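You operate a simulated robot arm through the tools that you are given. There is no shell and no other tool.

You are at the controls of a simulated two-armed robot. One attempt, no reset.

JOB
Connect cart E's plug and air coupling at the docking bay, then throw the clamp lever and open the valve.
Fine: the brake stays on.

Only the result counts: the job must be done as asked and must still hold three seconds after the hand-in. Knocking over, shifting, dropping, spilling or breaking anything else fails it.

ROBOT AND FRAMES
Two 7-joint arms with fingered hands on one trunk that stands fixed in place. Base frame: the origin is at the foot of the trunk, x ahead of it, y to its left, z up. Lengths are in m, angles in degrees, forces in N, time in s.
The left shoulder is at [0.03, 0.136, 1.18], the right one opposite. With the tool pointing down near the work surface each hand reaches from about 0.1 to 0.9 m from the base axis, measured 20 degrees to its own side. Payload 5 kg a hand.
Tool frame (each hand has its own): the origin (TCP) lies between the finger pads and is the grasp point; the fingertips stand 0.042 m ahead of it; z points along the fingers, y is the line along which they close. The gripper opens to 0.208 m; its body begins 0.119 m behind the TCP. The gripper is a hand of 4 fingers: y runs from the thumb to the fingers, the wrist lies at [0, 0, -0.332] in the tool frame, and closing takes about 1.5 s.
Orientation is that of the tool frame in the base frame, as a unit quaternion [w, x, y, z]. With the fingers straight down and closing along the base's y, the tool's x points along the base's -x, its y along +y and its z along -z.

CONTROLS
- The arms move only by the tool arm_command. It takes "left_steps", "right_steps" or both (then of equal length, played together; a hand with none holds still); each is a list of rows, each a list of 6 numbers: the shift along the tool's x, y, z in units of 250 mm (1.0 is 250 mm), then the turn, a rotation vector about the tool's x, y, z in units of 90 degrees (1.0 is 90 degrees). In form: [[dx, dy, dz, wx, wy, wz], ...]. A call has 1 to 20 rows; each row is the pose to reach, as a shift and turn from the pose commanded when the call began, along the tool's axes at that moment. "left_grip" and "right_grip" are, for a hand that has rows, the closure in counts, from 0 (fully open) to 255 (shut), set as the call begins (left out, the last holds). A call with a number of a shift or a turn outside -1 to 1 is refused whole. Each row takes 0.2 s and may step no farther than 0.05 m and 8.6 degrees from the row before; otherwise, or with a gripper value out of range, the whole call is refused. A pose out of reach is approached as far as the arm can. The call stops where the force on the tool passes 90 N (or 10 N more than at its start, if that is more) or the arm is blocked; 0.2 s more then pass. Each finger travels about 0.072 m/s and halts on what it meets, pressing with about 26 N; the grip force reading is that of the motor and also rises with nothing between the fingers. The clock runs only during rows and for 0.2 s after the last one: add rows that repeat a pose to give the fingers time. It gives the time, the measured TCP pose, the force on the tool (base axes), the opening and the grip force at its end, in the units of the frame above (readings bear some noise), with the torque about the TCP (base axes, N m) and any sound that the robot's microphone picked up.
- Cameras (640 x 400 px; columns grow to the right, rows downward): "scene" is now at [0.0328, 0.0298, 1.9015]; the picture's right is [0.35, -0.94, 0.00], its down [-0.80, -0.30, -0.52] and it looks along [0.48, 0.18, -0.86] (base axes); focal length 324 px, centre (320, 200). "left" rides on the left gripper at [-0.101, 0, -0.145] in its tool frame; the picture's right is [0.00, -1.00, 0.00], its down [0.82, 0.00, -0.57] and it looks along [0.57, 0.00, 0.82] (tool axes); focal length 261 px, centre (320, 200). "right" rides on the right gripper at [0.101, 0, -0.145] in its tool frame; the picture's right is [0.00, 1.00, 0.00], its down [-0.82, 0.00, -0.57] and it looks along [-0.57, 0.00, 0.82] (tool axes); focal length 261 px, centre (320, 200).
- capture(camera): a new picture of that camera. No time passes.
- move_column(by): moves the trunk up (or, below 0, down) by that many m; the arms and the scene camera ride with it, the base frame stays. It gives what a move gives, with no picture.
- finger_targets(finger1, finger2, finger3, thumb_bend, hand): sets how far each is bent, from 0 (flat) to 1 (curled in); at 0.3 the hand is open as for a grip, at 0.7 the pads meet at the TCP. One left out holds its place. A second passes; each finger stops where it meets its share of the squeeze, and holds until it gets a number again. A gripper value or a shape takes the hand back. It gives what a move gives, with no picture; readings hold the bend of each and the force on the fingers (four entries, about 0 where the hand has none), thumb and palm.
- hand_shape(shape, hand): the hand has 4 fingers and takes this shape, open, in about a second: jaw (thumb against the fingers, like two jaws); tri (thumb and two fingers); tip (a fingertip pinch); poke (one finger out to press); point (the index stretched); flat (the hand flat); cup (the hand cupped); fist (a fist). The gripper value then closes the fingers along that shape, each until it touches; the sizes above hold for jaw. It gives what a move gives, with no picture.
- turn_head(pan, tilt): turns the head with the scene camera to pan (to the left, within 143 degrees either way) and tilt (down, from -29 to 69), counted from straight ahead of the robot. It gives what a move gives.
- pixel_to_xyz(camera, pixels): for up to 12 pixels [column, row] of the newest picture of that camera ("zoom" is the newest enlarged one), the place [x, y, z] in the base frame of the surface seen there, good to about 0.002 m, but the place of the scene camera against the robot may be out by one fixed shift of up to 0.012 m in any direction. No time passes.
- inspect(camera, box): a new picture of the part [left, top, right, bottom] of that camera's present view, enlarged. No time passes.
- finish_job(): hands the job in; it is judged then, once.

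Open the grippers and draw the arms clear of the work before you hand the job in, unless the task says otherwise.

The tools are called after "Request:" by a JSON object that holds its "api" and its "payload". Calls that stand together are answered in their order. arm_command: Moves the arms, as the interface text tells. Its arguments: {"type":"object","properties":{"left_steps":{"type":"array"},"left_grip":{"type":"number"},"right_steps":{"type":"array"},"right_grip":{"type":"number"}},"required":[]} The other tools are called the same way: move_column (by) moves the trunk up or down; hand_shape (shape, hand) gives the hand a shape; finger_targets (finger1, finger2, finger3, thumb_bend, hand) moves the fingers one by one; turn_head (pan, tilt) turns the head that bears the scene camera; capture (camera) takes a picture; pixel_to_xyz (camera, pixels) gives the place of the surface under pixels of a picture; inspect (camera, box) takes an enlarged picture of a part of a camera's view; finish_job () hands the job in.

At the start:

```text
time: 0.0
left_ee_pos: [0.5299, 0.3808, 1.1488]
left_tcp_rot: [0.0, 0.0, 1.0, 0.0]
left_contact_force: [0.4, 0.1, 1.8]
left_moment: [0.0, 0.03, 0.02]
left_gripper_width: 0.2078
left_grasp_force: 0.2
left_shape: jaw
left_bend: [0.3, 0.3, 0.3, 0.3]
left_finger forces: [0.1, 0.1, 0.0, 0.0, 0.0, 0.0]
right_ee_pos: [0.7513, -0.0039, 1.1604]
right_tcp_rot: [0.0, 0.0, 1.0, 0.0]
right_contact_force: [0.7, 0.0, -0.2]
right_moment: [0.02, 0.01, -0.01]
right_gripper_width: 0.2078
right_grasp_force: 0.1
right_shape: jaw
right_bend: [0.3, 0.3, 0.3, 0.3]
right_finger forces: [0.0, 0.0, 0.0, 0.0, 0.0, 0.1]
trunk travel left (down, up): [-0.2, 0.29]
head pan, tilt (commanded): [20.7, 58.8]
```

scene: 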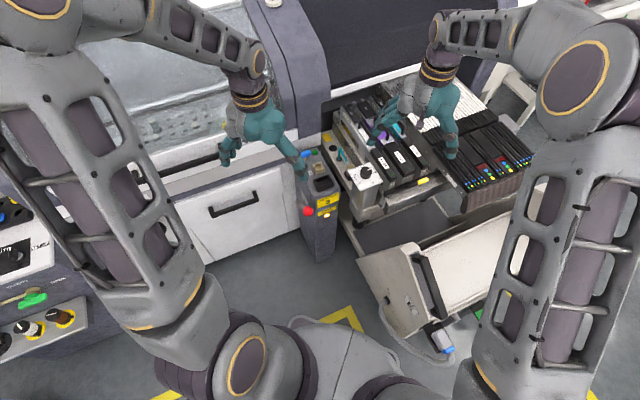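
right: 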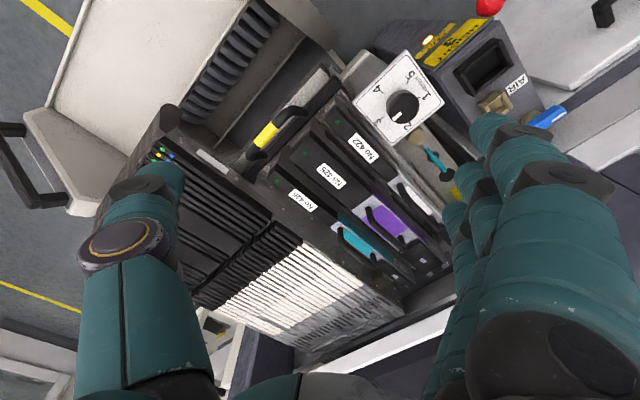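
left: 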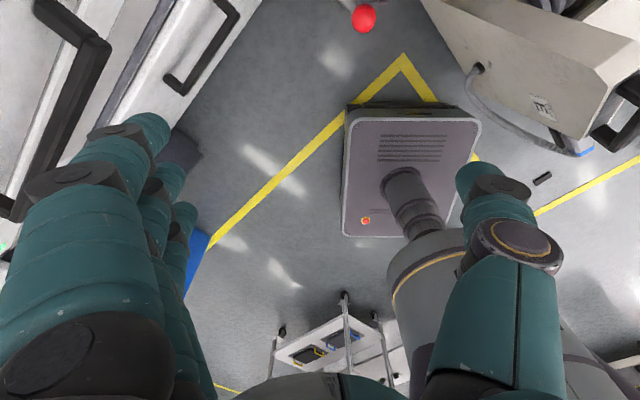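

The opening pictures show a docking post with a socket at about (322,190) in the scene view and a cart with a handle near (420,280). I'll take fresh pictures and enlarge these areas before moving.

Request:
{"api": "capture", "payload": {"camera": "scene"}}

Request:
{"api": "inspect", "payload": {"camera": "scene", "box": [260, 130, 420, 230]}}

Request:
{"api": "inspect", "payload": {"camera": "scene", "box": [300, 230, 560, 392]}}

Request:
{"api": "inspect", "payload": {"camera": "right", "box": [320, 0, 640, 200]}}

```text
taken
```

scene: 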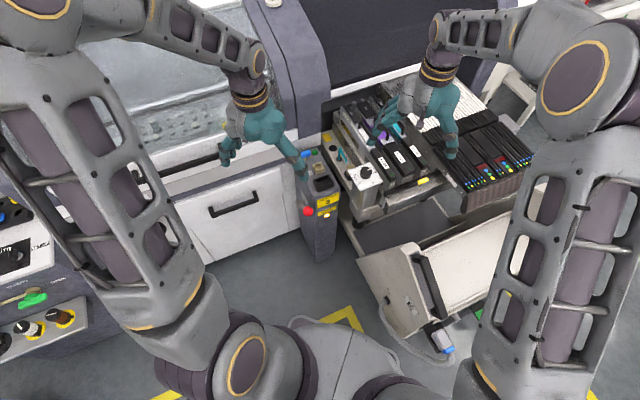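

```text
4.00 times, centred on (340, 180) of scene
```

zoom: 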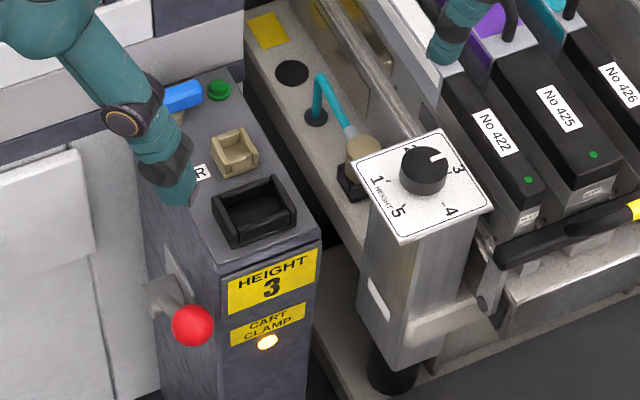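

```text
2.46 times, centred on (430, 311) of scene
```

zoom: 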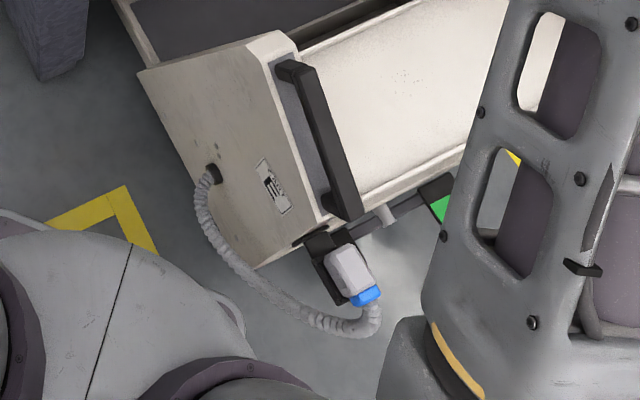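

```text
2.00 times, centred on (480, 100) of right
```

zoom: 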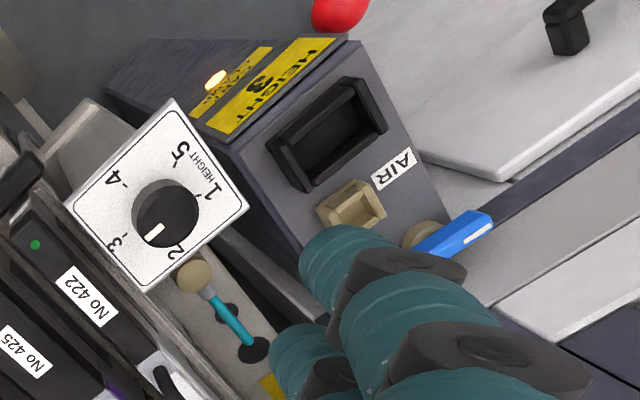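

The bay post reads "HEIGHT 3 / CART CLAMP" with an AIR socket and a blue valve lever beside it, and the dial on the cart points near 2/3. I'll zoom closer on the dial, the label near (431,302) and the plug.

Request:
{"api": "inspect", "payload": {"camera": "scene", "box": [340, 155, 390, 195]}}

Request:
{"api": "inspect", "payload": {"camera": "right", "box": [345, 40, 455, 150]}}

Request:
{"api": "inspect", "payload": {"camera": "scene", "box": [380, 280, 480, 360]}}

Request:
{"api": "inspect", "payload": {"camera": "scene", "box": [280, 130, 360, 190]}}

```text
10.00 times, centred on (365, 175) of scene
```

zoom: 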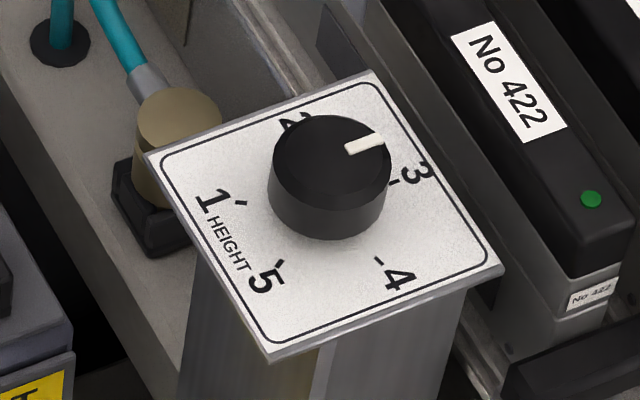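

```text
3.64 times, centred on (400, 95) of right
```

zoom: 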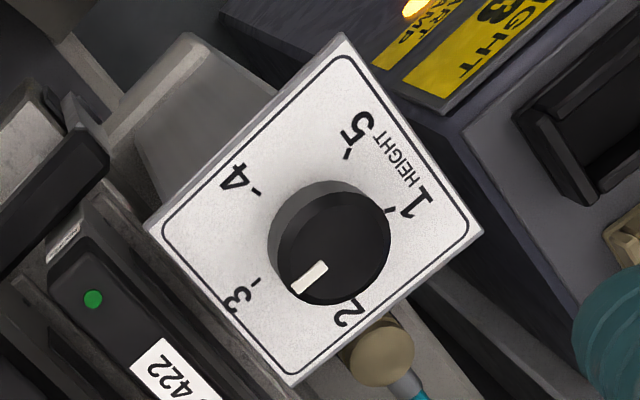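

```text
5.00 times, centred on (430, 320) of scene
```

zoom: 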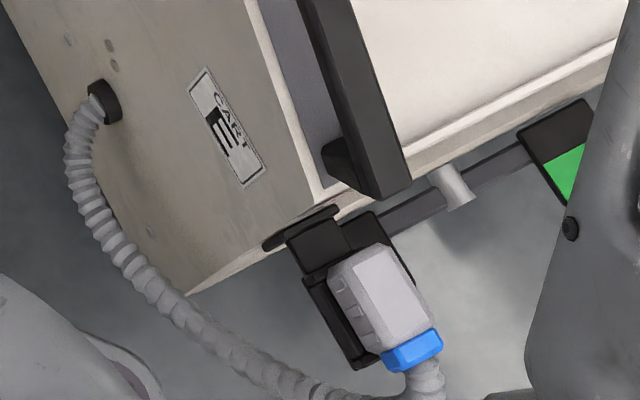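

```text
6.67 times, centred on (320, 160) of scene
```

zoom: 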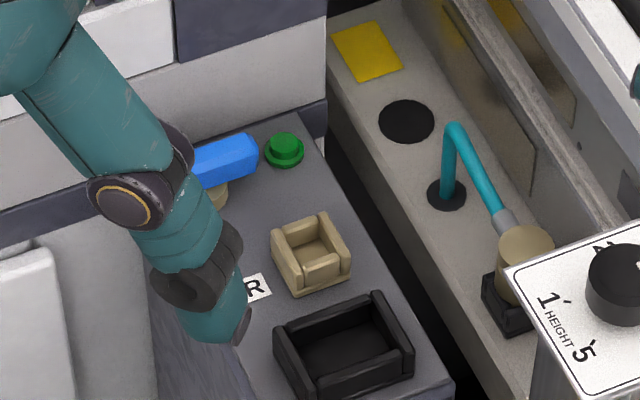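

The dial pointer lines up with the "3" tick, matching the bay's "HEIGHT 3", and the label on the cart reads "CART E". I'll measure where the key parts are.

Request:
{"api": "pixel_to_xyz", "payload": {"camera": "scene", "pixels": [[438, 330], [447, 350], [430, 302], [322, 186], [318, 166], [308, 206], [347, 168], [365, 172], [342, 155], [322, 200], [314, 152], [308, 154]]}}

Request:
{"api": "capture", "payload": {"camera": "left"}}

Request:
{"api": "capture", "payload": {"camera": "right"}}

```text
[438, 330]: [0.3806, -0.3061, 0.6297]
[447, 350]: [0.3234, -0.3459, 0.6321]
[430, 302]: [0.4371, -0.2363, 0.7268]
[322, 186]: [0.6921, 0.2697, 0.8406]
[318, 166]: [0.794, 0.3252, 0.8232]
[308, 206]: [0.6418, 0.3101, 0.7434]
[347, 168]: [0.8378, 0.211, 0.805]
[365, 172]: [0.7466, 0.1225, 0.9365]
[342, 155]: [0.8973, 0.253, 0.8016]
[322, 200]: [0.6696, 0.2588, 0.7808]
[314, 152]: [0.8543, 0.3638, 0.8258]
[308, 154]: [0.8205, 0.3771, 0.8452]
```

```text
taken
```

left: 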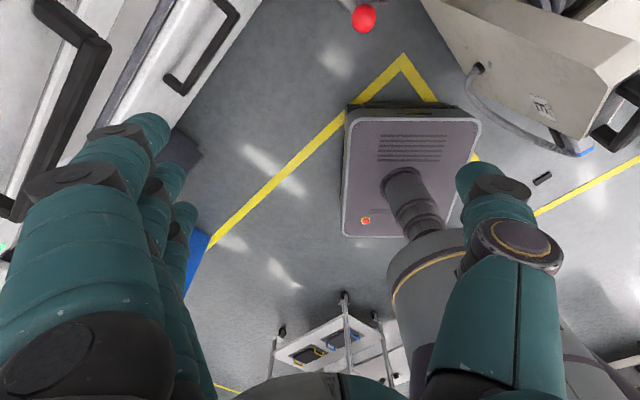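

```text
taken
```

right: 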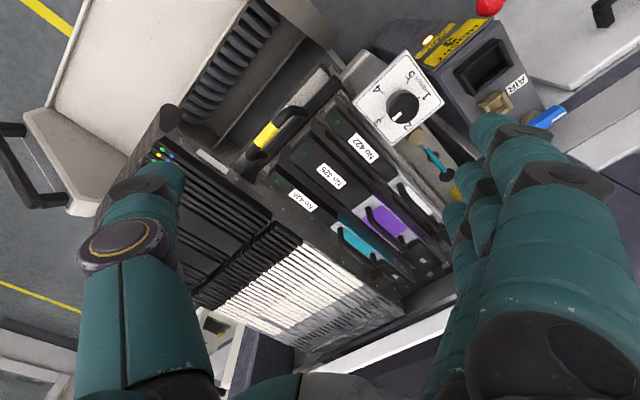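

The plug's blue strain relief is near (447,350) and its body near (438,330). I'll zoom in there and measure a grid of points to work out how it lies.

Request:
{"api": "inspect", "payload": {"camera": "scene", "box": [415, 310, 475, 360]}}

Request:
{"api": "pixel_to_xyz", "payload": {"camera": "zoom", "pixels": [[200, 180], [240, 140], [270, 200], [230, 230], [260, 260], [320, 380], [300, 340], [150, 150], [100, 100], [200, 300], [340, 200], [290, 300]]}}

```text
8.00 times, centred on (445, 335) of scene
```

zoom: 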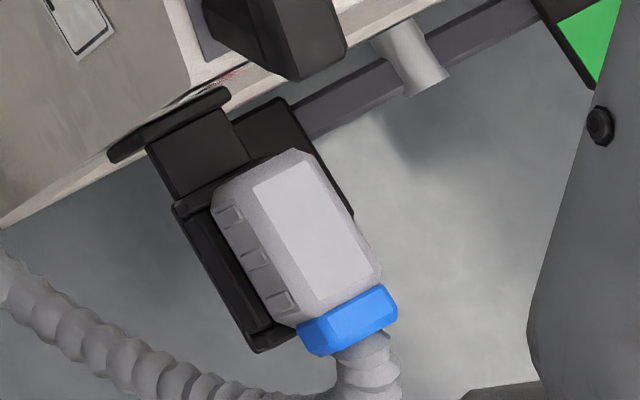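

```text
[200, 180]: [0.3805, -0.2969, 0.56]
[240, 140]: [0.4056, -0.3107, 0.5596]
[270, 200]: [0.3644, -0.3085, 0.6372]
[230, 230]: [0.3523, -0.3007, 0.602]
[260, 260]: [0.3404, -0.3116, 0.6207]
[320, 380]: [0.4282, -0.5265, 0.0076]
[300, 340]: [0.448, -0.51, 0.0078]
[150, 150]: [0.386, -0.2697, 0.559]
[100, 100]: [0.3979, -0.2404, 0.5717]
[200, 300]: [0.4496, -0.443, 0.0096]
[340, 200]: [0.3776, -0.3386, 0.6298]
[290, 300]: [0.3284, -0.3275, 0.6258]
```

The plug's top sits at about z 0.635 over a black bracket at about z 0.56. I'll bring the right hand back and to the right while turning it so its camera sees the plug from the side.

Request:
{"api": "arm_command", "payload": {"right_steps": [[0.083, -0.083, 0, 0, 0, -0.0833], [0.167, -0.167, 0, 0, 0, -0.1667], [0.25, -0.25, 0, 0, 0, -0.25], [0.333, -0.333, 0, 0, 0, -0.3333], [0.417, -0.417, 0, 0, 0, -0.4167], [0.5, -0.5, 0, 0, 0, -0.5], [0.583, -0.583, 0, 0, 0, -0.5833], [0.667, -0.667, 0, 0, 0, -0.6667], [0.75, -0.75, 0, 0, 0, -0.75], [0.833, -0.833, 0, 0, 0, -0.8333], [0.917, -0.917, 0, 0, 0, -0.9167], [1.0, -1.0, 0, 0, 0, -1.0]]}}

Request:
{"api": "capture", "payload": {"camera": "scene"}}

Request:
{"api": "capture", "payload": {"camera": "right"}}

```text
time: 2.6
left_ee_pos: [0.528, 0.3811, 1.1487]
left_tcp_rot: [0.001, 0.001, 1.0, 0.0]
left_contact_force: [-0.8, -0.1, -0.3]
left_moment: [0.07, -0.09, -0.03]
left_gripper_width: 0.2079
left_grasp_force: 0.0
left_shape: jaw
left_bend: [0.3, 0.3, 0.3, 0.3]
left_finger forces: [0.0, 0.0, 0.1, 0.1, 0.0, 0.0]
right_ee_pos: [0.5016, -0.2553, 1.1585]
right_tcp_rot: [-0.001, 0.709, -0.706, 0.0]
right_contact_force: [-0.7, -0.6, -1.1]
right_moment: [0.01, -0.07, -0.01]
right_gripper_width: 0.2079
right_grasp_force: 0.0
right_shape: jaw
right_bend: [0.3, 0.3, 0.3, 0.3]
right_finger forces: [0.1, 0.0, 0.1, 0.1, 0.1, 0.0]
trunk travel left (down, up): [-0.2, 0.29]
head pan, tilt (commanded): [20.7, 58.8]
```

```text
taken
```

scene: 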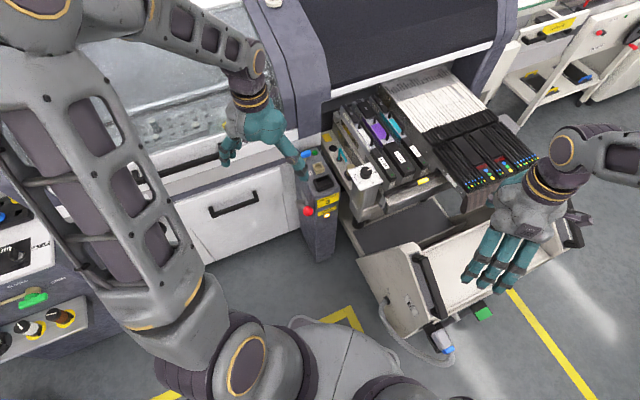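

```text
taken
```

right: 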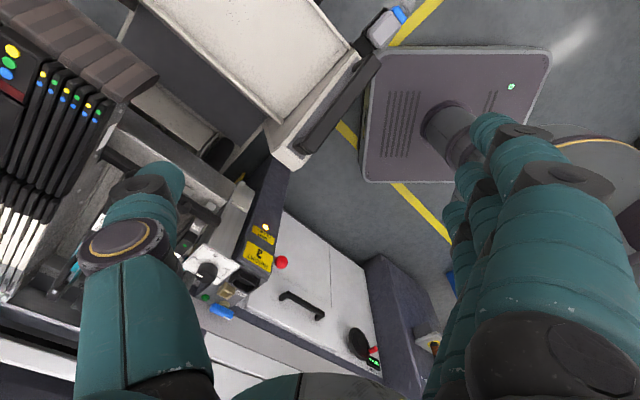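

The cart is now plain in view, with the green brake pedal at (483,313) and the plug at (440,340). I'll measure the cart's edges so the right hand can pass clear of them.

Request:
{"api": "pixel_to_xyz", "payload": {"camera": "scene", "pixels": [[420, 262], [440, 310], [565, 242], [483, 313], [500, 290], [360, 260], [385, 310], [405, 330], [440, 280], [400, 250], [450, 348], [460, 270]]}}

Request:
{"api": "inspect", "payload": {"camera": "scene", "box": [350, 220, 590, 370]}}

```text
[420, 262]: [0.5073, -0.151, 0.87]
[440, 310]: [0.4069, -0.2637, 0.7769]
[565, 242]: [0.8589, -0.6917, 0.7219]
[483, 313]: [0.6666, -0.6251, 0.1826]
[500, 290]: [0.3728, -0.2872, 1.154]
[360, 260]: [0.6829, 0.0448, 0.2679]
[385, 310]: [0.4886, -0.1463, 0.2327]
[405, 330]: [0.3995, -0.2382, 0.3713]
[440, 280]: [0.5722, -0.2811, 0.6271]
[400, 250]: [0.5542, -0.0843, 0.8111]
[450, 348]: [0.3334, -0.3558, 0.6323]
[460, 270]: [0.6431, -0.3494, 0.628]
```

```text
2.67 times, centred on (470, 295) of scene
```

zoom: 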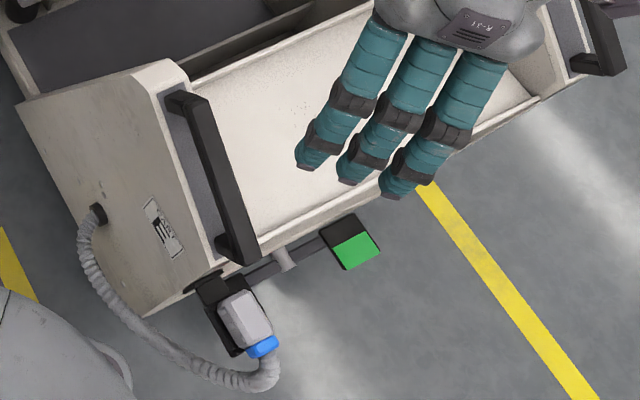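

The tray's near edge runs from about (0.41,-0.26) to (0.86,-0.69), so the space on the robot's side of it is clear. I'll lower the right hand to the right of the plug and look at it.

Request:
{"api": "arm_command", "payload": {"right_steps": [[0.125, 0.07, 0, 0, 0, 0], [0.25, 0.14, 0, 0, 0, 0], [0.375, 0.21, 0, 0, 0, 0], [0.5, 0.28, 0.0, 0, 0, 0], [0.625, 0.35, 0.05, 0, 0, 0], [0.75, 0.42, 0.15, 0, 0, 0], [0.875, 0.49, 0.3, 0, 0, 0], [1.0, 0.56, 0.45, 0, 0, 0], [1.0, 0.56, 0.6, 0, 0, 0], [1.0, 0.56, 0.75, 0, 0, 0]]}}

Request:
{"api": "capture", "payload": {"camera": "right"}}

Request:
{"api": "capture", "payload": {"camera": "scene"}}

```text
refused: row 7 steps farther than a row can; nothing moved
```

```text
taken
```

right: 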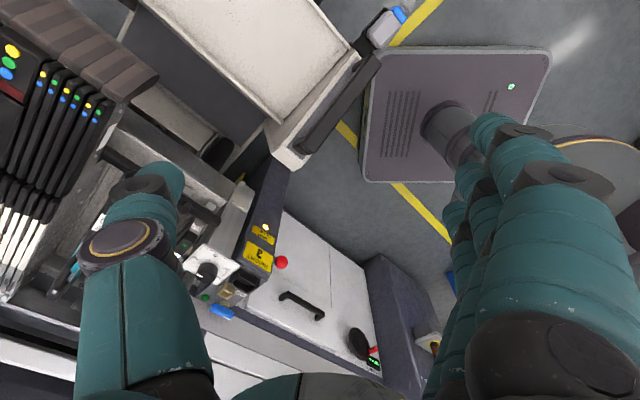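

```text
taken
```

scene: 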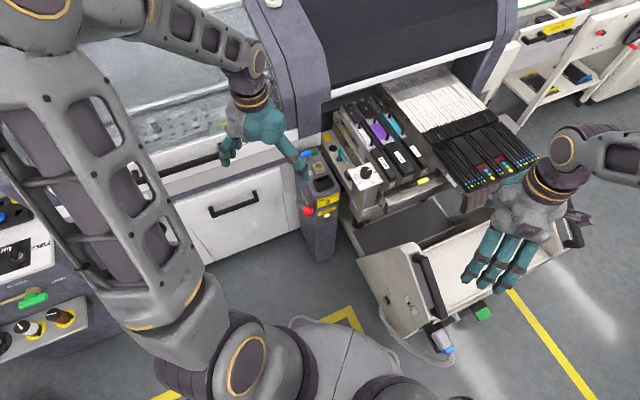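

The move was refused for too long a step, so nothing changed. I'll send the same path in smaller steps.

Request:
{"api": "arm_command", "payload": {"right_steps": [[0.125, 0.07, 0, 0, 0, 0], [0.25, 0.14, 0, 0, 0, 0], [0.375, 0.21, 0, 0, 0, 0], [0.5, 0.28, 0.05, 0, 0, 0], [0.625, 0.35, 0.15, 0, 0, 0], [0.75, 0.42, 0.25, 0, 0, 0], [0.875, 0.49, 0.35, 0, 0, 0], [1.0, 0.56, 0.45, 0, 0, 0], [1.0, 0.56, 0.6, 0, 0, 0], [1.0, 0.56, 0.75, 0, 0, 0]]}}

Request:
{"api": "capture", "payload": {"camera": "right"}}

Request:
{"api": "capture", "payload": {"camera": "scene"}}

```text
time: 4.8
left_ee_pos: [0.5314, 0.3819, 1.1472]
left_tcp_rot: [0.0, 0.0, 1.0, -0.001]
left_contact_force: [2.3, 0.1, -1.3]
left_moment: [-0.09, 0.15, 0.0]
left_gripper_width: 0.2075
left_grasp_force: 0.0
left_shape: jaw
left_bend: [0.3, 0.3, 0.3, 0.3]
left_finger forces: [0.1, 0.1, 0.0, 0.1, 0.1, 0.0]
right_ee_pos: [0.3633, -0.5015, 0.9709]
right_tcp_rot: [-0.001, -0.707, 0.707, -0.001]
right_contact_force: [0.8, 1.1, -0.4]
right_moment: [-0.03, 0.2, -0.05]
right_gripper_width: 0.2081
right_grasp_force: 0.2
right_shape: jaw
right_bend: [0.3, 0.3, 0.3, 0.3]
right_finger forces: [0.0, 0.0, 0.1, 0.1, 0.0, 0.0]
trunk travel left (down, up): [-0.2, 0.29]
head pan, tilt (commanded): [20.7, 58.8]
```

```text
taken
```

right: 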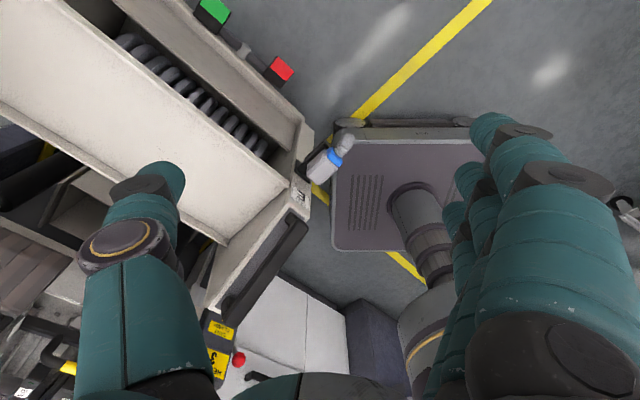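

```text
taken
```

scene: 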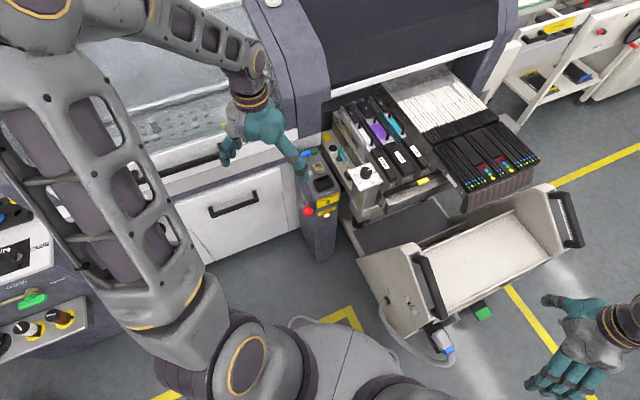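

The right camera shows the plug at about (325,162), with green and red brake pedals on a bar. I'll enlarge the plug area.

Request:
{"api": "inspect", "payload": {"camera": "right", "box": [285, 130, 365, 180]}}

Request:
{"api": "inspect", "payload": {"camera": "scene", "box": [410, 310, 490, 360]}}

```text
8.00 times, centred on (325, 155) of right
```

zoom: 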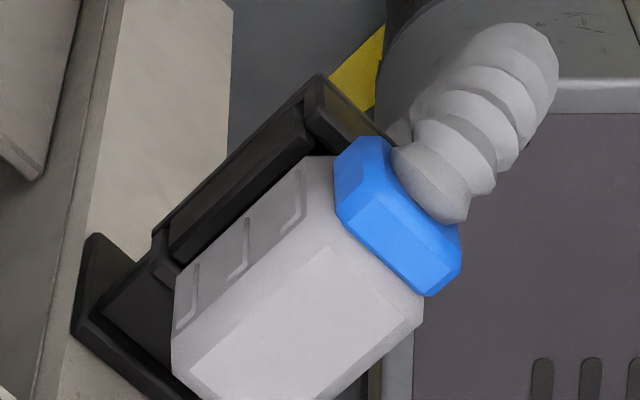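

```text
8.00 times, centred on (450, 335) of scene
```

zoom: 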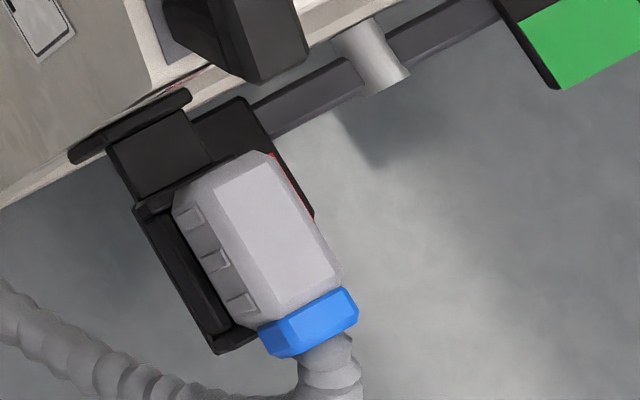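

I need the plug's orientation in 3D, so I'll take the right-camera enlargement again and measure its faces.

Request:
{"api": "inspect", "payload": {"camera": "right", "box": [285, 130, 365, 180]}}

Request:
{"api": "pixel_to_xyz", "payload": {"camera": "zoom", "pixels": [[220, 350], [310, 270], [395, 310], [300, 330], [200, 300], [290, 210], [400, 250], [360, 170], [240, 180], [350, 120], [450, 180], [320, 90]]}}

```text
8.00 times, centred on (325, 155) of right
```

zoom: 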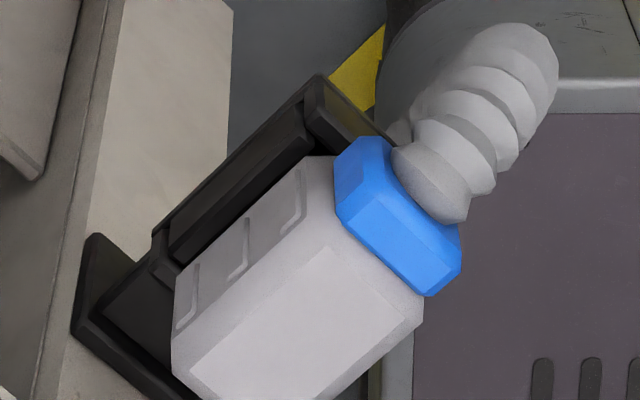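

```text
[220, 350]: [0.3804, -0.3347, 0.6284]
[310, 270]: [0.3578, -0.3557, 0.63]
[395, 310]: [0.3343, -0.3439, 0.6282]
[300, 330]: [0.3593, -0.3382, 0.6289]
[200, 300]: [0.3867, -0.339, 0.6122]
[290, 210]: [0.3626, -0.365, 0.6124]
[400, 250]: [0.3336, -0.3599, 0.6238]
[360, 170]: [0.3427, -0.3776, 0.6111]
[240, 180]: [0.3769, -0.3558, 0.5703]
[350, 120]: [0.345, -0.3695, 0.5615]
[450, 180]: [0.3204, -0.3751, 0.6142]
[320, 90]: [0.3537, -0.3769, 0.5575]
```

The panel is the plug's top face at z≈0.629, its long axis lies along about (0.68,0.73), and it stands nose-down in a black holder whose rim is at z≈0.57. Next I'll shift the left hand away from the bay, which it hides at (300,170), and look at the bay.

Request:
{"api": "arm_command", "payload": {"left_steps": [[0.1, 0.08, 0, 0, 0, 0], [0.2, 0.16, 0, 0, 0, 0], [0.3, 0.24, 0, 0, 0, 0], [0.4, 0.32, 0, 0, 0, 0], [0.5, 0.4, 0, 0, 0, 0], [0.6, 0.48, 0, 0, 0, 0]]}}

Request:
{"api": "capture", "payload": {"camera": "scene"}}

Request:
{"api": "inspect", "payload": {"camera": "scene", "box": [280, 130, 376, 190]}}

Request:
{"api": "inspect", "payload": {"camera": "scene", "box": [280, 180, 376, 240]}}

```text
time: 6.2
left_ee_pos: [0.3777, 0.5007, 1.1464]
left_tcp_rot: [0.001, 0.0, 1.0, 0.0]
left_contact_force: [0.0, 0.0, 0.9]
left_moment: [-0.02, -0.1, -0.01]
left_gripper_width: 0.2078
left_grasp_force: 0.0
left_shape: jaw
left_bend: [0.3, 0.3, 0.3, 0.3]
left_finger forces: [0.1, 0.0, 0.1, 0.0, 0.0, 0.0]
right_ee_pos: [0.359, -0.5039, 0.9724]
right_tcp_rot: [0.0, -0.707, 0.707, 0.0]
right_contact_force: [-0.6, -0.8, -0.5]
right_moment: [0.01, -0.1, 0.0]
right_gripper_width: 0.208
right_grasp_force: 0.0
right_shape: jaw
right_bend: [0.3, 0.3, 0.3, 0.3]
right_finger forces: [0.1, 0.0, 0.1, 0.0, 0.1, 0.0]
trunk travel left (down, up): [-0.2, 0.29]
head pan, tilt (commanded): [20.7, 58.8]
```

```text
taken
```

scene: 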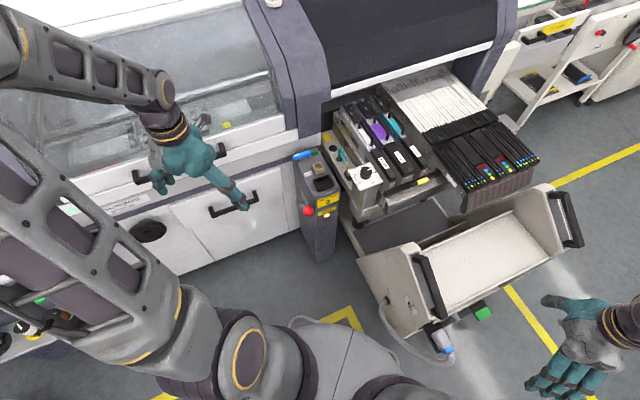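

```text
6.67 times, centred on (328, 160) of scene
```

zoom: 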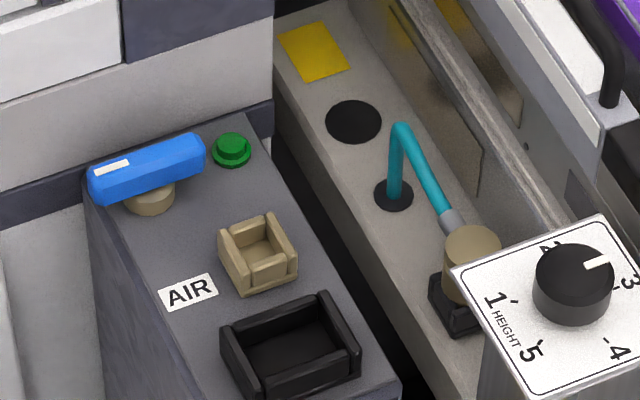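

```text
6.67 times, centred on (328, 210) of scene
```

zoom: 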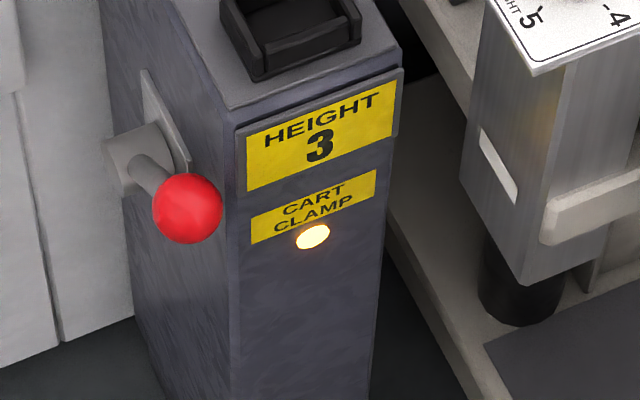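

The bay top now shows clearly: blue valve handle at (302,155), AIR socket at (318,168) and black socket at (322,186) in the scene. I'll swing the left hand round with a 90° turn so its camera looks at the bay from the left side.

Request:
{"api": "arm_command", "payload": {"left_steps": [[-0.083, 0, 0, 0, 0, -0.0833], [-0.167, 0, 0, 0, 0, -0.1667], [-0.25, 0, 0, 0, 0, -0.25], [-0.333, 0, 0, 0, 0, -0.3333], [-0.417, 0, 0, 0, 0, -0.4167], [-0.5, 0, 0, 0, 0, -0.5], [-0.583, 0, 0, 0, 0, -0.5833], [-0.667, 0, 0, 0, 0, -0.6667], [-0.75, 0, 0, 0, 0, -0.75], [-0.833, 0, 0, 0, 0, -0.8333], [-0.917, 0, 0, 0, 0, -0.9167], [-1.0, 0, 0, 0, 0, -1.0]]}}

Request:
{"api": "capture", "payload": {"camera": "left"}}

Request:
{"api": "capture", "payload": {"camera": "scene"}}

```text
time: 8.8
left_ee_pos: [0.6298, 0.5, 1.1479]
left_tcp_rot: [0.0, 0.708, -0.706, -0.001]
left_contact_force: [1.8, -0.9, -0.7]
left_moment: [0.0, 0.07, -0.03]
left_gripper_width: 0.2077
left_grasp_force: 0.1
left_shape: jaw
left_bend: [0.3, 0.3, 0.3, 0.3]
left_finger forces: [0.0, 0.0, 0.1, 0.0, 0.1, 0.1]
right_ee_pos: [0.3625, -0.5037, 0.9721]
right_tcp_rot: [0.0, 0.707, -0.707, 0.0]
right_contact_force: [0.1, -0.2, 0.4]
right_moment: [0.03, 0.05, -0.01]
right_gripper_width: 0.2078
right_grasp_force: 0.1
right_shape: jaw
right_bend: [0.3, 0.3, 0.3, 0.3]
right_finger forces: [0.1, 0.0, 0.0, 0.0, 0.0, 0.0]
trunk travel left (down, up): [-0.2, 0.29]
head pan, tilt (commanded): [20.7, 58.8]
```

```text
taken
```

left: 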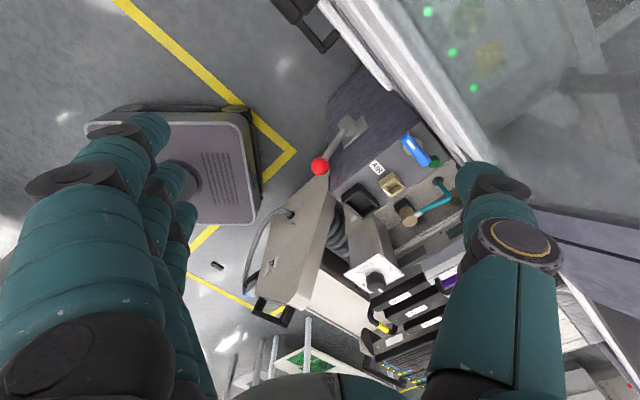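

```text
taken
```

scene: 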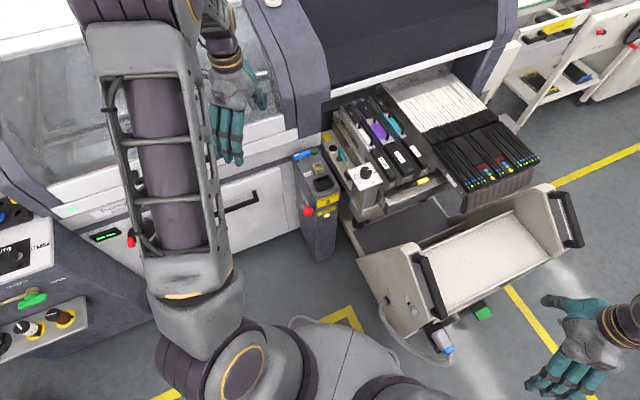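

The left camera now sees the whole bay: red ball (320,166), black socket (358,197), AIR socket (390,185), blue valve (415,150) and brass coupling (405,212). I'll enlarge it and measure.

Request:
{"api": "inspect", "payload": {"camera": "left", "box": [310, 110, 470, 210]}}

Request:
{"api": "inspect", "payload": {"camera": "left", "box": [335, 165, 415, 215]}}

Request:
{"api": "pixel_to_xyz", "payload": {"camera": "zoom", "pixels": [[100, 200], [190, 130], [300, 230], [200, 310], [190, 230], [365, 160], [480, 90], [530, 150], [450, 220], [560, 350], [440, 160], [320, 80]]}}

```text
4.00 times, centred on (390, 160) of left
```

zoom: 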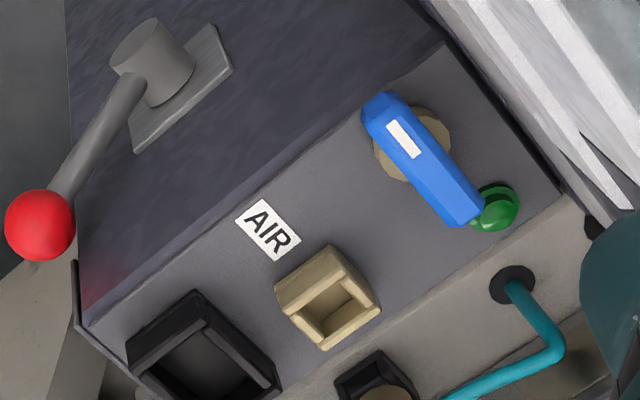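

```text
8.00 times, centred on (375, 190) of left
```

zoom: 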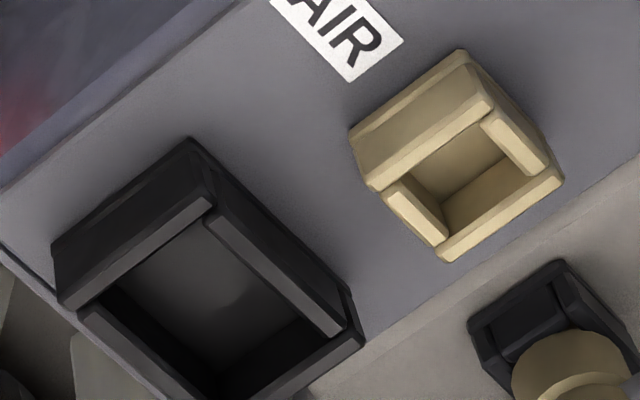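

```text
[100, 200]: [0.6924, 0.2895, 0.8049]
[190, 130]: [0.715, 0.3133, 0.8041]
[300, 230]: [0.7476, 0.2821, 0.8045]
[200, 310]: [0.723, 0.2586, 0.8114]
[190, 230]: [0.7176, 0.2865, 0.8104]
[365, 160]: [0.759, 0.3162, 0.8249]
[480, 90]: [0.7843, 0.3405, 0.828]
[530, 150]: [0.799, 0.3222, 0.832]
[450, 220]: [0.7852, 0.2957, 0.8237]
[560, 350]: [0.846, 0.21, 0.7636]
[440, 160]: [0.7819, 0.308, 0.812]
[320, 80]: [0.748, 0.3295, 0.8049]
```

The bay post is yawed about 45° and both sockets open upward. I'll bring the left hand closer to look for keying marks in the sockets.

Request:
{"api": "arm_command", "payload": {"left_steps": [[0.05, -0.07, 0.1, 0, 0, 0], [0.1, -0.14, 0.2, 0, 0, 0], [0.15, -0.21, 0.3, 0, 0, 0], [0.2, -0.28, 0.4, 0, 0, 0], [0.2, -0.28, 0.5, 0, 0, 0]]}}

Request:
{"api": "capture", "payload": {"camera": "left"}}

```text
time: 10.0
left_ee_pos: [0.6973, 0.4487, 1.0232]
left_tcp_rot: [0.0, -0.707, 0.707, 0.0]
left_contact_force: [-13.2, -16.5, 2.7]
left_moment: [-0.45, 0.02, -2.03]
left_gripper_width: 0.2069
left_grasp_force: 0.0
left_shape: jaw
left_bend: [0.3, 0.3, 0.3, 0.32]
left_finger forces: [0.0, 0.0, 0.1, 0.0, 21.9, 0.0]
right_ee_pos: [0.3601, -0.5047, 0.9728]
right_tcp_rot: [0.001, 0.707, -0.707, 0.001]
right_contact_force: [0.5, 0.3, -0.7]
right_moment: [-0.02, -0.02, 0.01]
right_gripper_width: 0.208
right_grasp_force: 0.0
right_shape: jaw
right_bend: [0.3, 0.3, 0.3, 0.3]
right_finger forces: [0.0, 0.0, 0.1, 0.1, 0.1, 0.0]
trunk travel left (down, up): [-0.2, 0.29]
head pan, tilt (commanded): [20.7, 58.8]
```

```text
taken
```

left: 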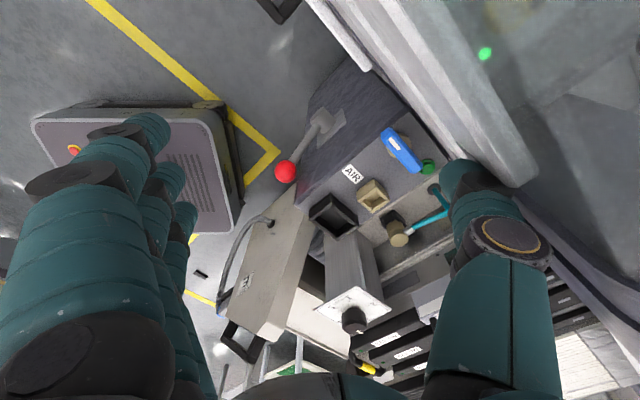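

The left thumb is pressing on the machine's edge (about 22 N), so I'll back the left hand off to the robot's side and right at once.

Request:
{"api": "arm_command", "payload": {"left_steps": [[0.08, 0.1, 0, 0, 0, 0], [0.16, 0.2, 0, 0, 0, 0]]}}

Request:
{"api": "capture", "payload": {"camera": "left"}}

Request:
{"api": "inspect", "payload": {"camera": "left", "box": [290, 150, 450, 250]}}

```text
time: 10.6
left_ee_pos: [0.6502, 0.4121, 1.0247]
left_tcp_rot: [-0.001, 0.708, -0.706, -0.001]
left_contact_force: [0.7, -1.0, -0.1]
left_moment: [0.08, -0.03, 0.05]
left_gripper_width: 0.2079
left_grasp_force: 0.0
left_shape: jaw
left_bend: [0.3, 0.3, 0.3, 0.3]
left_finger forces: [0.1, 0.0, 0.0, 0.1, 0.0, 0.0]
right_ee_pos: [0.3611, -0.5038, 0.9718]
right_tcp_rot: [0.0, -0.707, 0.707, 0.0]
right_contact_force: [-0.5, -0.5, 0.5]
right_moment: [0.08, -0.04, -0.02]
right_gripper_width: 0.2083
right_grasp_force: 0.1
right_shape: jaw
right_bend: [0.3, 0.3, 0.3, 0.3]
right_finger forces: [0.0, 0.0, 0.0, 0.0, 0.0, 0.0]
trunk travel left (down, up): [-0.2, 0.29]
head pan, tilt (commanded): [20.7, 58.8]
```

```text
taken
```

left: 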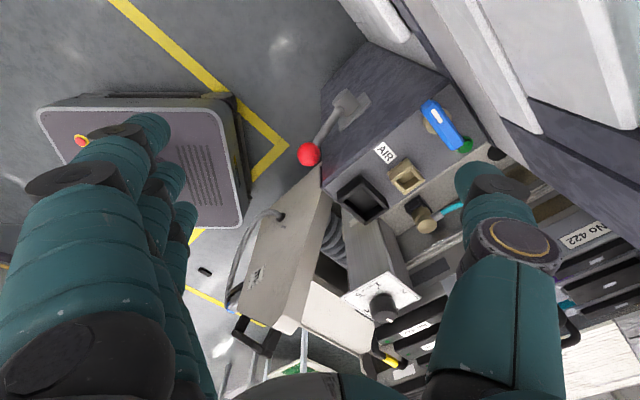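

```text
4.00 times, centred on (370, 200) of left
```

zoom: 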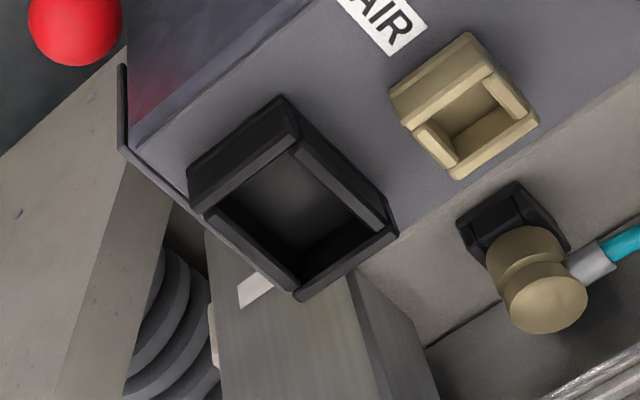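

Clear of contact now. I'll measure the socket rims and coupling from this enlarged view.

Request:
{"api": "pixel_to_xyz", "payload": {"camera": "zoom", "pixels": [[205, 205], [292, 135], [390, 230], [300, 293], [250, 170], [340, 190], [345, 262], [250, 250], [290, 200], [305, 215], [548, 305], [525, 245]]}}

Request:
{"api": "pixel_to_xyz", "payload": {"camera": "zoom", "pixels": [[408, 120], [490, 68], [530, 120], [457, 170], [450, 95], [510, 90], [495, 145], [432, 145], [470, 115], [480, 230], [545, 200], [585, 265]]}}

Request:
{"api": "pixel_to_xyz", "payload": {"camera": "left", "pixels": [[309, 155], [330, 122], [345, 105], [432, 108], [455, 142], [442, 125], [427, 130], [466, 147], [362, 102], [340, 115], [320, 155], [300, 160]]}}

```text
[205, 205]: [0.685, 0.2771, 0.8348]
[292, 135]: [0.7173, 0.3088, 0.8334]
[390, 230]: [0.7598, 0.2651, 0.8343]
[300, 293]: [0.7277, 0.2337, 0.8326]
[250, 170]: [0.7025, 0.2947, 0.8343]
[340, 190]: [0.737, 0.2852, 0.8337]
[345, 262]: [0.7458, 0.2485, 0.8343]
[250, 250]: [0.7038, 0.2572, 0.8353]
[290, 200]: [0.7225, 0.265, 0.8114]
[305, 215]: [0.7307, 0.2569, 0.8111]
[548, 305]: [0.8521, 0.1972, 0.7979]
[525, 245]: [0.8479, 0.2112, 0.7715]
```

```text
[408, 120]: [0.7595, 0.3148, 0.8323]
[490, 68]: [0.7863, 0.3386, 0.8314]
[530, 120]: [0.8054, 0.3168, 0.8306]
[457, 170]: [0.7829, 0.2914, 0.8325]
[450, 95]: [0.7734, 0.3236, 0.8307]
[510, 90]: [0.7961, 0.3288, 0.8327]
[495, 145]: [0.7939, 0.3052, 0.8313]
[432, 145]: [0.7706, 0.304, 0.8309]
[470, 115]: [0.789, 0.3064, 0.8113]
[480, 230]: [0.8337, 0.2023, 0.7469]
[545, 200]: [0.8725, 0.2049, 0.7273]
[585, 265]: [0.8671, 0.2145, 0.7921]
```

```text
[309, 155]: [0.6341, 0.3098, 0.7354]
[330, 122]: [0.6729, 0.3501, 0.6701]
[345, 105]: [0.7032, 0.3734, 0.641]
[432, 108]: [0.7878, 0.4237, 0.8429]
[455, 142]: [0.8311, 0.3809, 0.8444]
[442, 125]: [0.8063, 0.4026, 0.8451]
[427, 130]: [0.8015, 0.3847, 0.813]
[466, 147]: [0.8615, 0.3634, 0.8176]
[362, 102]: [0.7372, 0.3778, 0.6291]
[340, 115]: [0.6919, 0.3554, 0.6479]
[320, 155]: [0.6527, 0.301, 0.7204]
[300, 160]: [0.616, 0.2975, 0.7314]
```

I now have the black socket's rim centre (0.7225,0.271,0.834) with its long side along (0.70,-0.71), and the AIR socket at (0.7835,0.315,0.831). Next the right hand goes above the plug, turned to 47° so that its fingers would close across the plug's ridged sides.

Request:
{"api": "arm_command", "payload": {"right_steps": [[-0.116, 0, 0.06, 0, 0, 0.08], [-0.232, 0, 0.12, 0, 0, 0.16], [-0.348, 0, 0.18, 0, 0, 0.24], [-0.464, 0, 0.24, 0, 0, 0.32], [-0.58, 0, 0.3, 0, 0, 0.4], [-0.696, 0, 0.36, 0, 0, 0.478]]}}

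Request:
{"api": "capture", "payload": {"camera": "right"}}

Request:
{"api": "capture", "payload": {"camera": "scene"}}

```text
time: 12.0
left_ee_pos: [0.6499, 0.4109, 1.0242]
left_tcp_rot: [-0.001, 0.708, -0.706, -0.001]
left_contact_force: [0.3, -0.2, -0.6]
left_moment: [0.02, -0.01, 0.02]
left_gripper_width: 0.2082
left_grasp_force: 0.0
left_shape: jaw
left_bend: [0.3, 0.3, 0.3, 0.3]
left_finger forces: [0.0, 0.0, 0.0, 0.1, 0.1, 0.1]
right_ee_pos: [0.363, -0.3287, 0.883]
right_tcp_rot: [0.0, -0.399, 0.917, 0.0]
right_contact_force: [0.6, 1.0, -0.7]
right_moment: [0.01, 0.07, -0.03]
right_gripper_width: 0.208
right_grasp_force: 0.0
right_shape: jaw
right_bend: [0.3, 0.3, 0.3, 0.3]
right_finger forces: [0.0, 0.0, 0.0, 0.0, 0.0, 0.1]
trunk travel left (down, up): [-0.2, 0.29]
head pan, tilt (commanded): [20.7, 58.8]
```

```text
taken
```

right: 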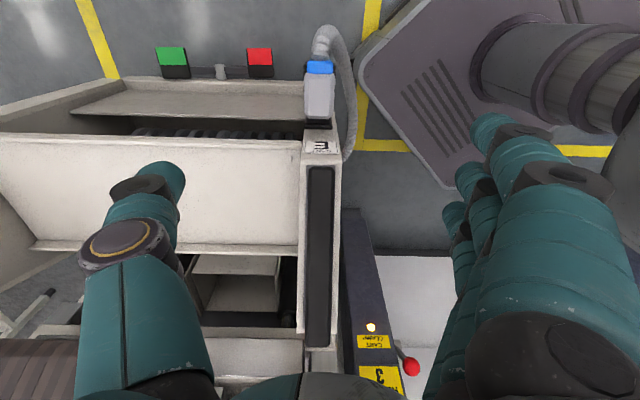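

```text
taken
```

scene: 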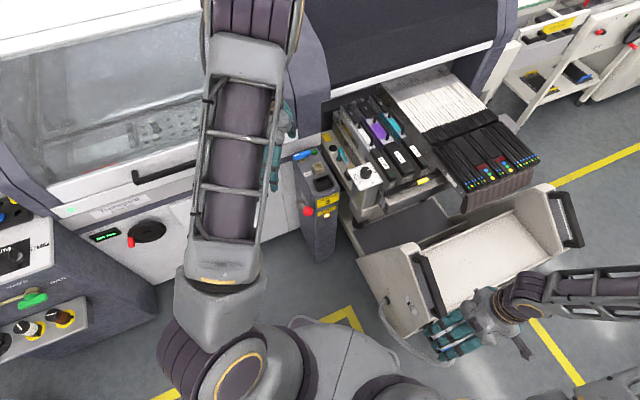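

The cart lines up with the view at this yaw, and the plug shows at (320,95) with its cable at the top. I'll enlarge it and measure its outline.

Request:
{"api": "inspect", "payload": {"camera": "right", "box": [280, 55, 376, 115]}}

Request:
{"api": "inspect", "payload": {"camera": "right", "box": [280, 75, 376, 135]}}

Request:
{"api": "pixel_to_xyz", "payload": {"camera": "zoom", "pixels": [[190, 30], [360, 30], [180, 250], [350, 250], [220, 120], [320, 120], [270, 250], [200, 310], [350, 310], [270, 310], [270, 60], [400, 60]]}}

```text
6.67 times, centred on (328, 85) of right
```

zoom: 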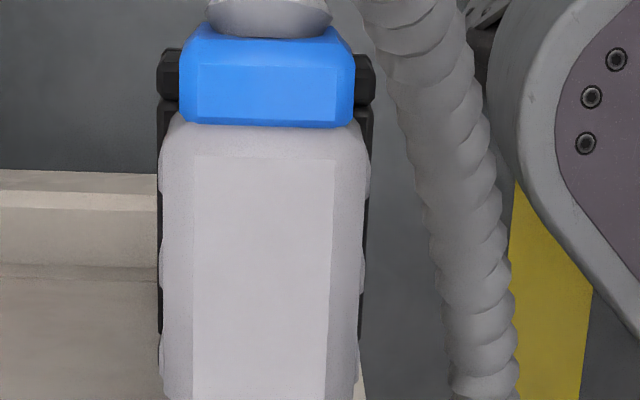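

```text
6.67 times, centred on (328, 105) of right
```

zoom: 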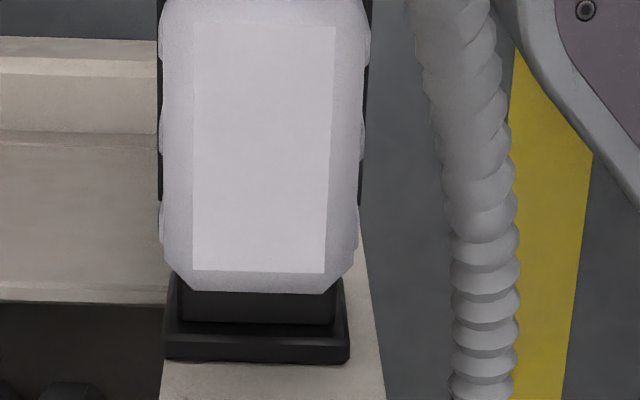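

```text
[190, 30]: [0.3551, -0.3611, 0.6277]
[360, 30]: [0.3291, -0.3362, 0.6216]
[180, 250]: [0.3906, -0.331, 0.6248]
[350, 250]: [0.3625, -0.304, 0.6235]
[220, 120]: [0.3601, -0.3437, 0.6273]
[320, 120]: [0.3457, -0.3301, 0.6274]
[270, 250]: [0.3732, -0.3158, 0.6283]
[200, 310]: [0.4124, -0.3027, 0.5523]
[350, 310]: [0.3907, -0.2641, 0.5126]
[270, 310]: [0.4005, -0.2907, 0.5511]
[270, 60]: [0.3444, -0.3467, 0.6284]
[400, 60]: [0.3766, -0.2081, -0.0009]
```

The plug body measures about 45 mm by 67 mm, centred near (0.357,-0.334), top at 0.628, aligned with the hand's yaw. Before descending I'll check how near the cart's wall and handle come.

Request:
{"api": "pixel_to_xyz", "payload": {"camera": "right", "pixels": [[320, 147], [320, 158], [320, 170], [305, 160], [338, 150], [338, 135], [305, 135], [320, 138], [320, 200], [296, 140], [330, 66], [290, 150]]}}

Request:
{"api": "inspect", "payload": {"camera": "right", "box": [240, 90, 400, 190]}}

```text
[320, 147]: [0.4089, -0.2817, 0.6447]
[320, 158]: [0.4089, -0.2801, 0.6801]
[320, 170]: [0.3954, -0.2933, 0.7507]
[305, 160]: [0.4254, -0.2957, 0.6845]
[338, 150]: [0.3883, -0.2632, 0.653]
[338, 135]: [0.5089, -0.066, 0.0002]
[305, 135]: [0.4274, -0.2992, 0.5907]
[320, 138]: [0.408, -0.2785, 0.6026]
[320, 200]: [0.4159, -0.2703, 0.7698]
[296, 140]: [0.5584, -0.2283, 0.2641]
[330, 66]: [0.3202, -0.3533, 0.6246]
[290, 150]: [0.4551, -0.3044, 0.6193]
```

```text
4.00 times, centred on (320, 140) of right
```

zoom: 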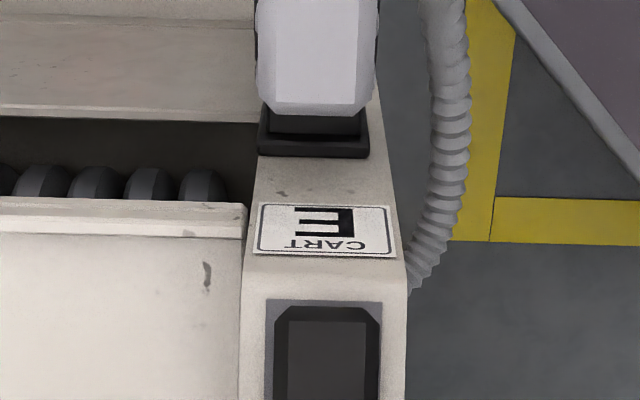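

A second "CART E" label is on the end wall at a≈0.06 m ahead of the planned grasp, and the cart's handle end sits at (0.395,-0.293,0.75). I'll check the hand's own width in the scene view to see that it clears.

Request:
{"api": "inspect", "payload": {"camera": "scene", "box": [400, 280, 560, 380]}}

Request:
{"api": "pixel_to_xyz", "payload": {"camera": "zoom", "pixels": [[120, 150], [120, 190], [110, 240], [230, 60], [330, 50], [300, 160], [340, 120], [160, 130], [150, 290], [470, 230], [250, 120], [380, 180]]}}

```text
4.00 times, centred on (480, 330) of scene
```

zoom: 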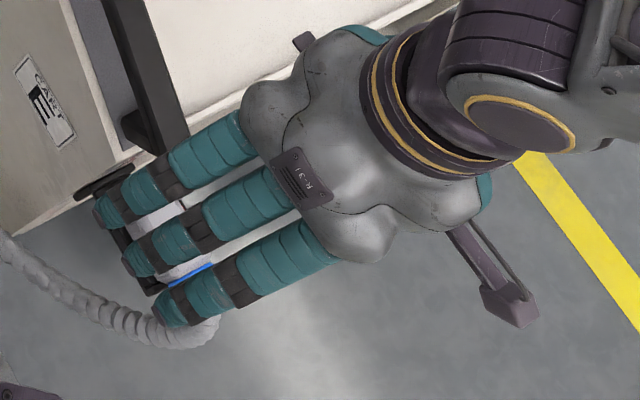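

```text
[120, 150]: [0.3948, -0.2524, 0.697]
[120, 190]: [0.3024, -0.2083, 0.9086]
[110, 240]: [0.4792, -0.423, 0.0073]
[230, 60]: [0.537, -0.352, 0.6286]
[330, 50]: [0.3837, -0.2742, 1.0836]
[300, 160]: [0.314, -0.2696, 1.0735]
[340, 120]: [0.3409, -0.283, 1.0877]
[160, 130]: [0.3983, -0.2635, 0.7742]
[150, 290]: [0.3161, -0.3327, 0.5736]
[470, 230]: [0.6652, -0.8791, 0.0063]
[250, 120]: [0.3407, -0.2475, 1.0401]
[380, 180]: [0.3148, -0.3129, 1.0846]
```

The palm is about ±60 mm wide, so I'll grasp about 16 mm toward the cable end to clear the handle. First I'll check whether the cable, seen at right-camera column 347, passes where the fingers will close.

Request:
{"api": "pixel_to_xyz", "payload": {"camera": "right", "pixels": [[345, 65], [347, 80], [348, 95], [351, 115], [352, 125], [350, 145], [325, 30], [318, 45], [335, 35], [345, 50], [320, 40], [310, 40]]}}

Request:
{"api": "inspect", "payload": {"camera": "right", "box": [280, 10, 408, 90]}}

```text
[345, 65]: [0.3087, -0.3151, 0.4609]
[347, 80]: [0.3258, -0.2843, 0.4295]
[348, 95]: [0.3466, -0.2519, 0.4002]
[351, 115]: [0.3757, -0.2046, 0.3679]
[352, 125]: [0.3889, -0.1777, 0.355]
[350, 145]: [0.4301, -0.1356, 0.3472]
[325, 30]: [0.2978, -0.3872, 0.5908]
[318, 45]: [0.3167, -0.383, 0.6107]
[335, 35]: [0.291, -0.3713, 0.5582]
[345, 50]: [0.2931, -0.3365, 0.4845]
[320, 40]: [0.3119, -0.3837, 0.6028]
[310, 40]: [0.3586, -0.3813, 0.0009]
```

```text
5.00 times, centred on (344, 50) of right
```

zoom: 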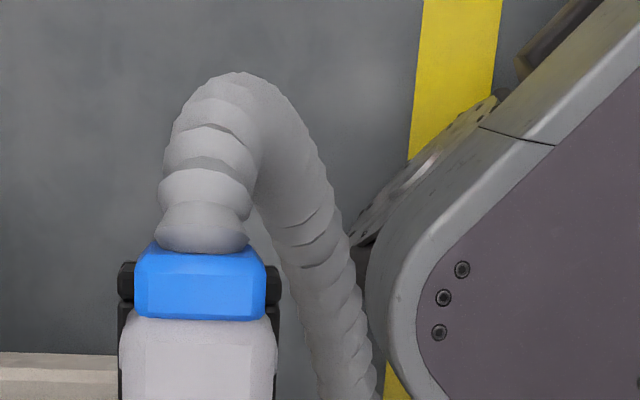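

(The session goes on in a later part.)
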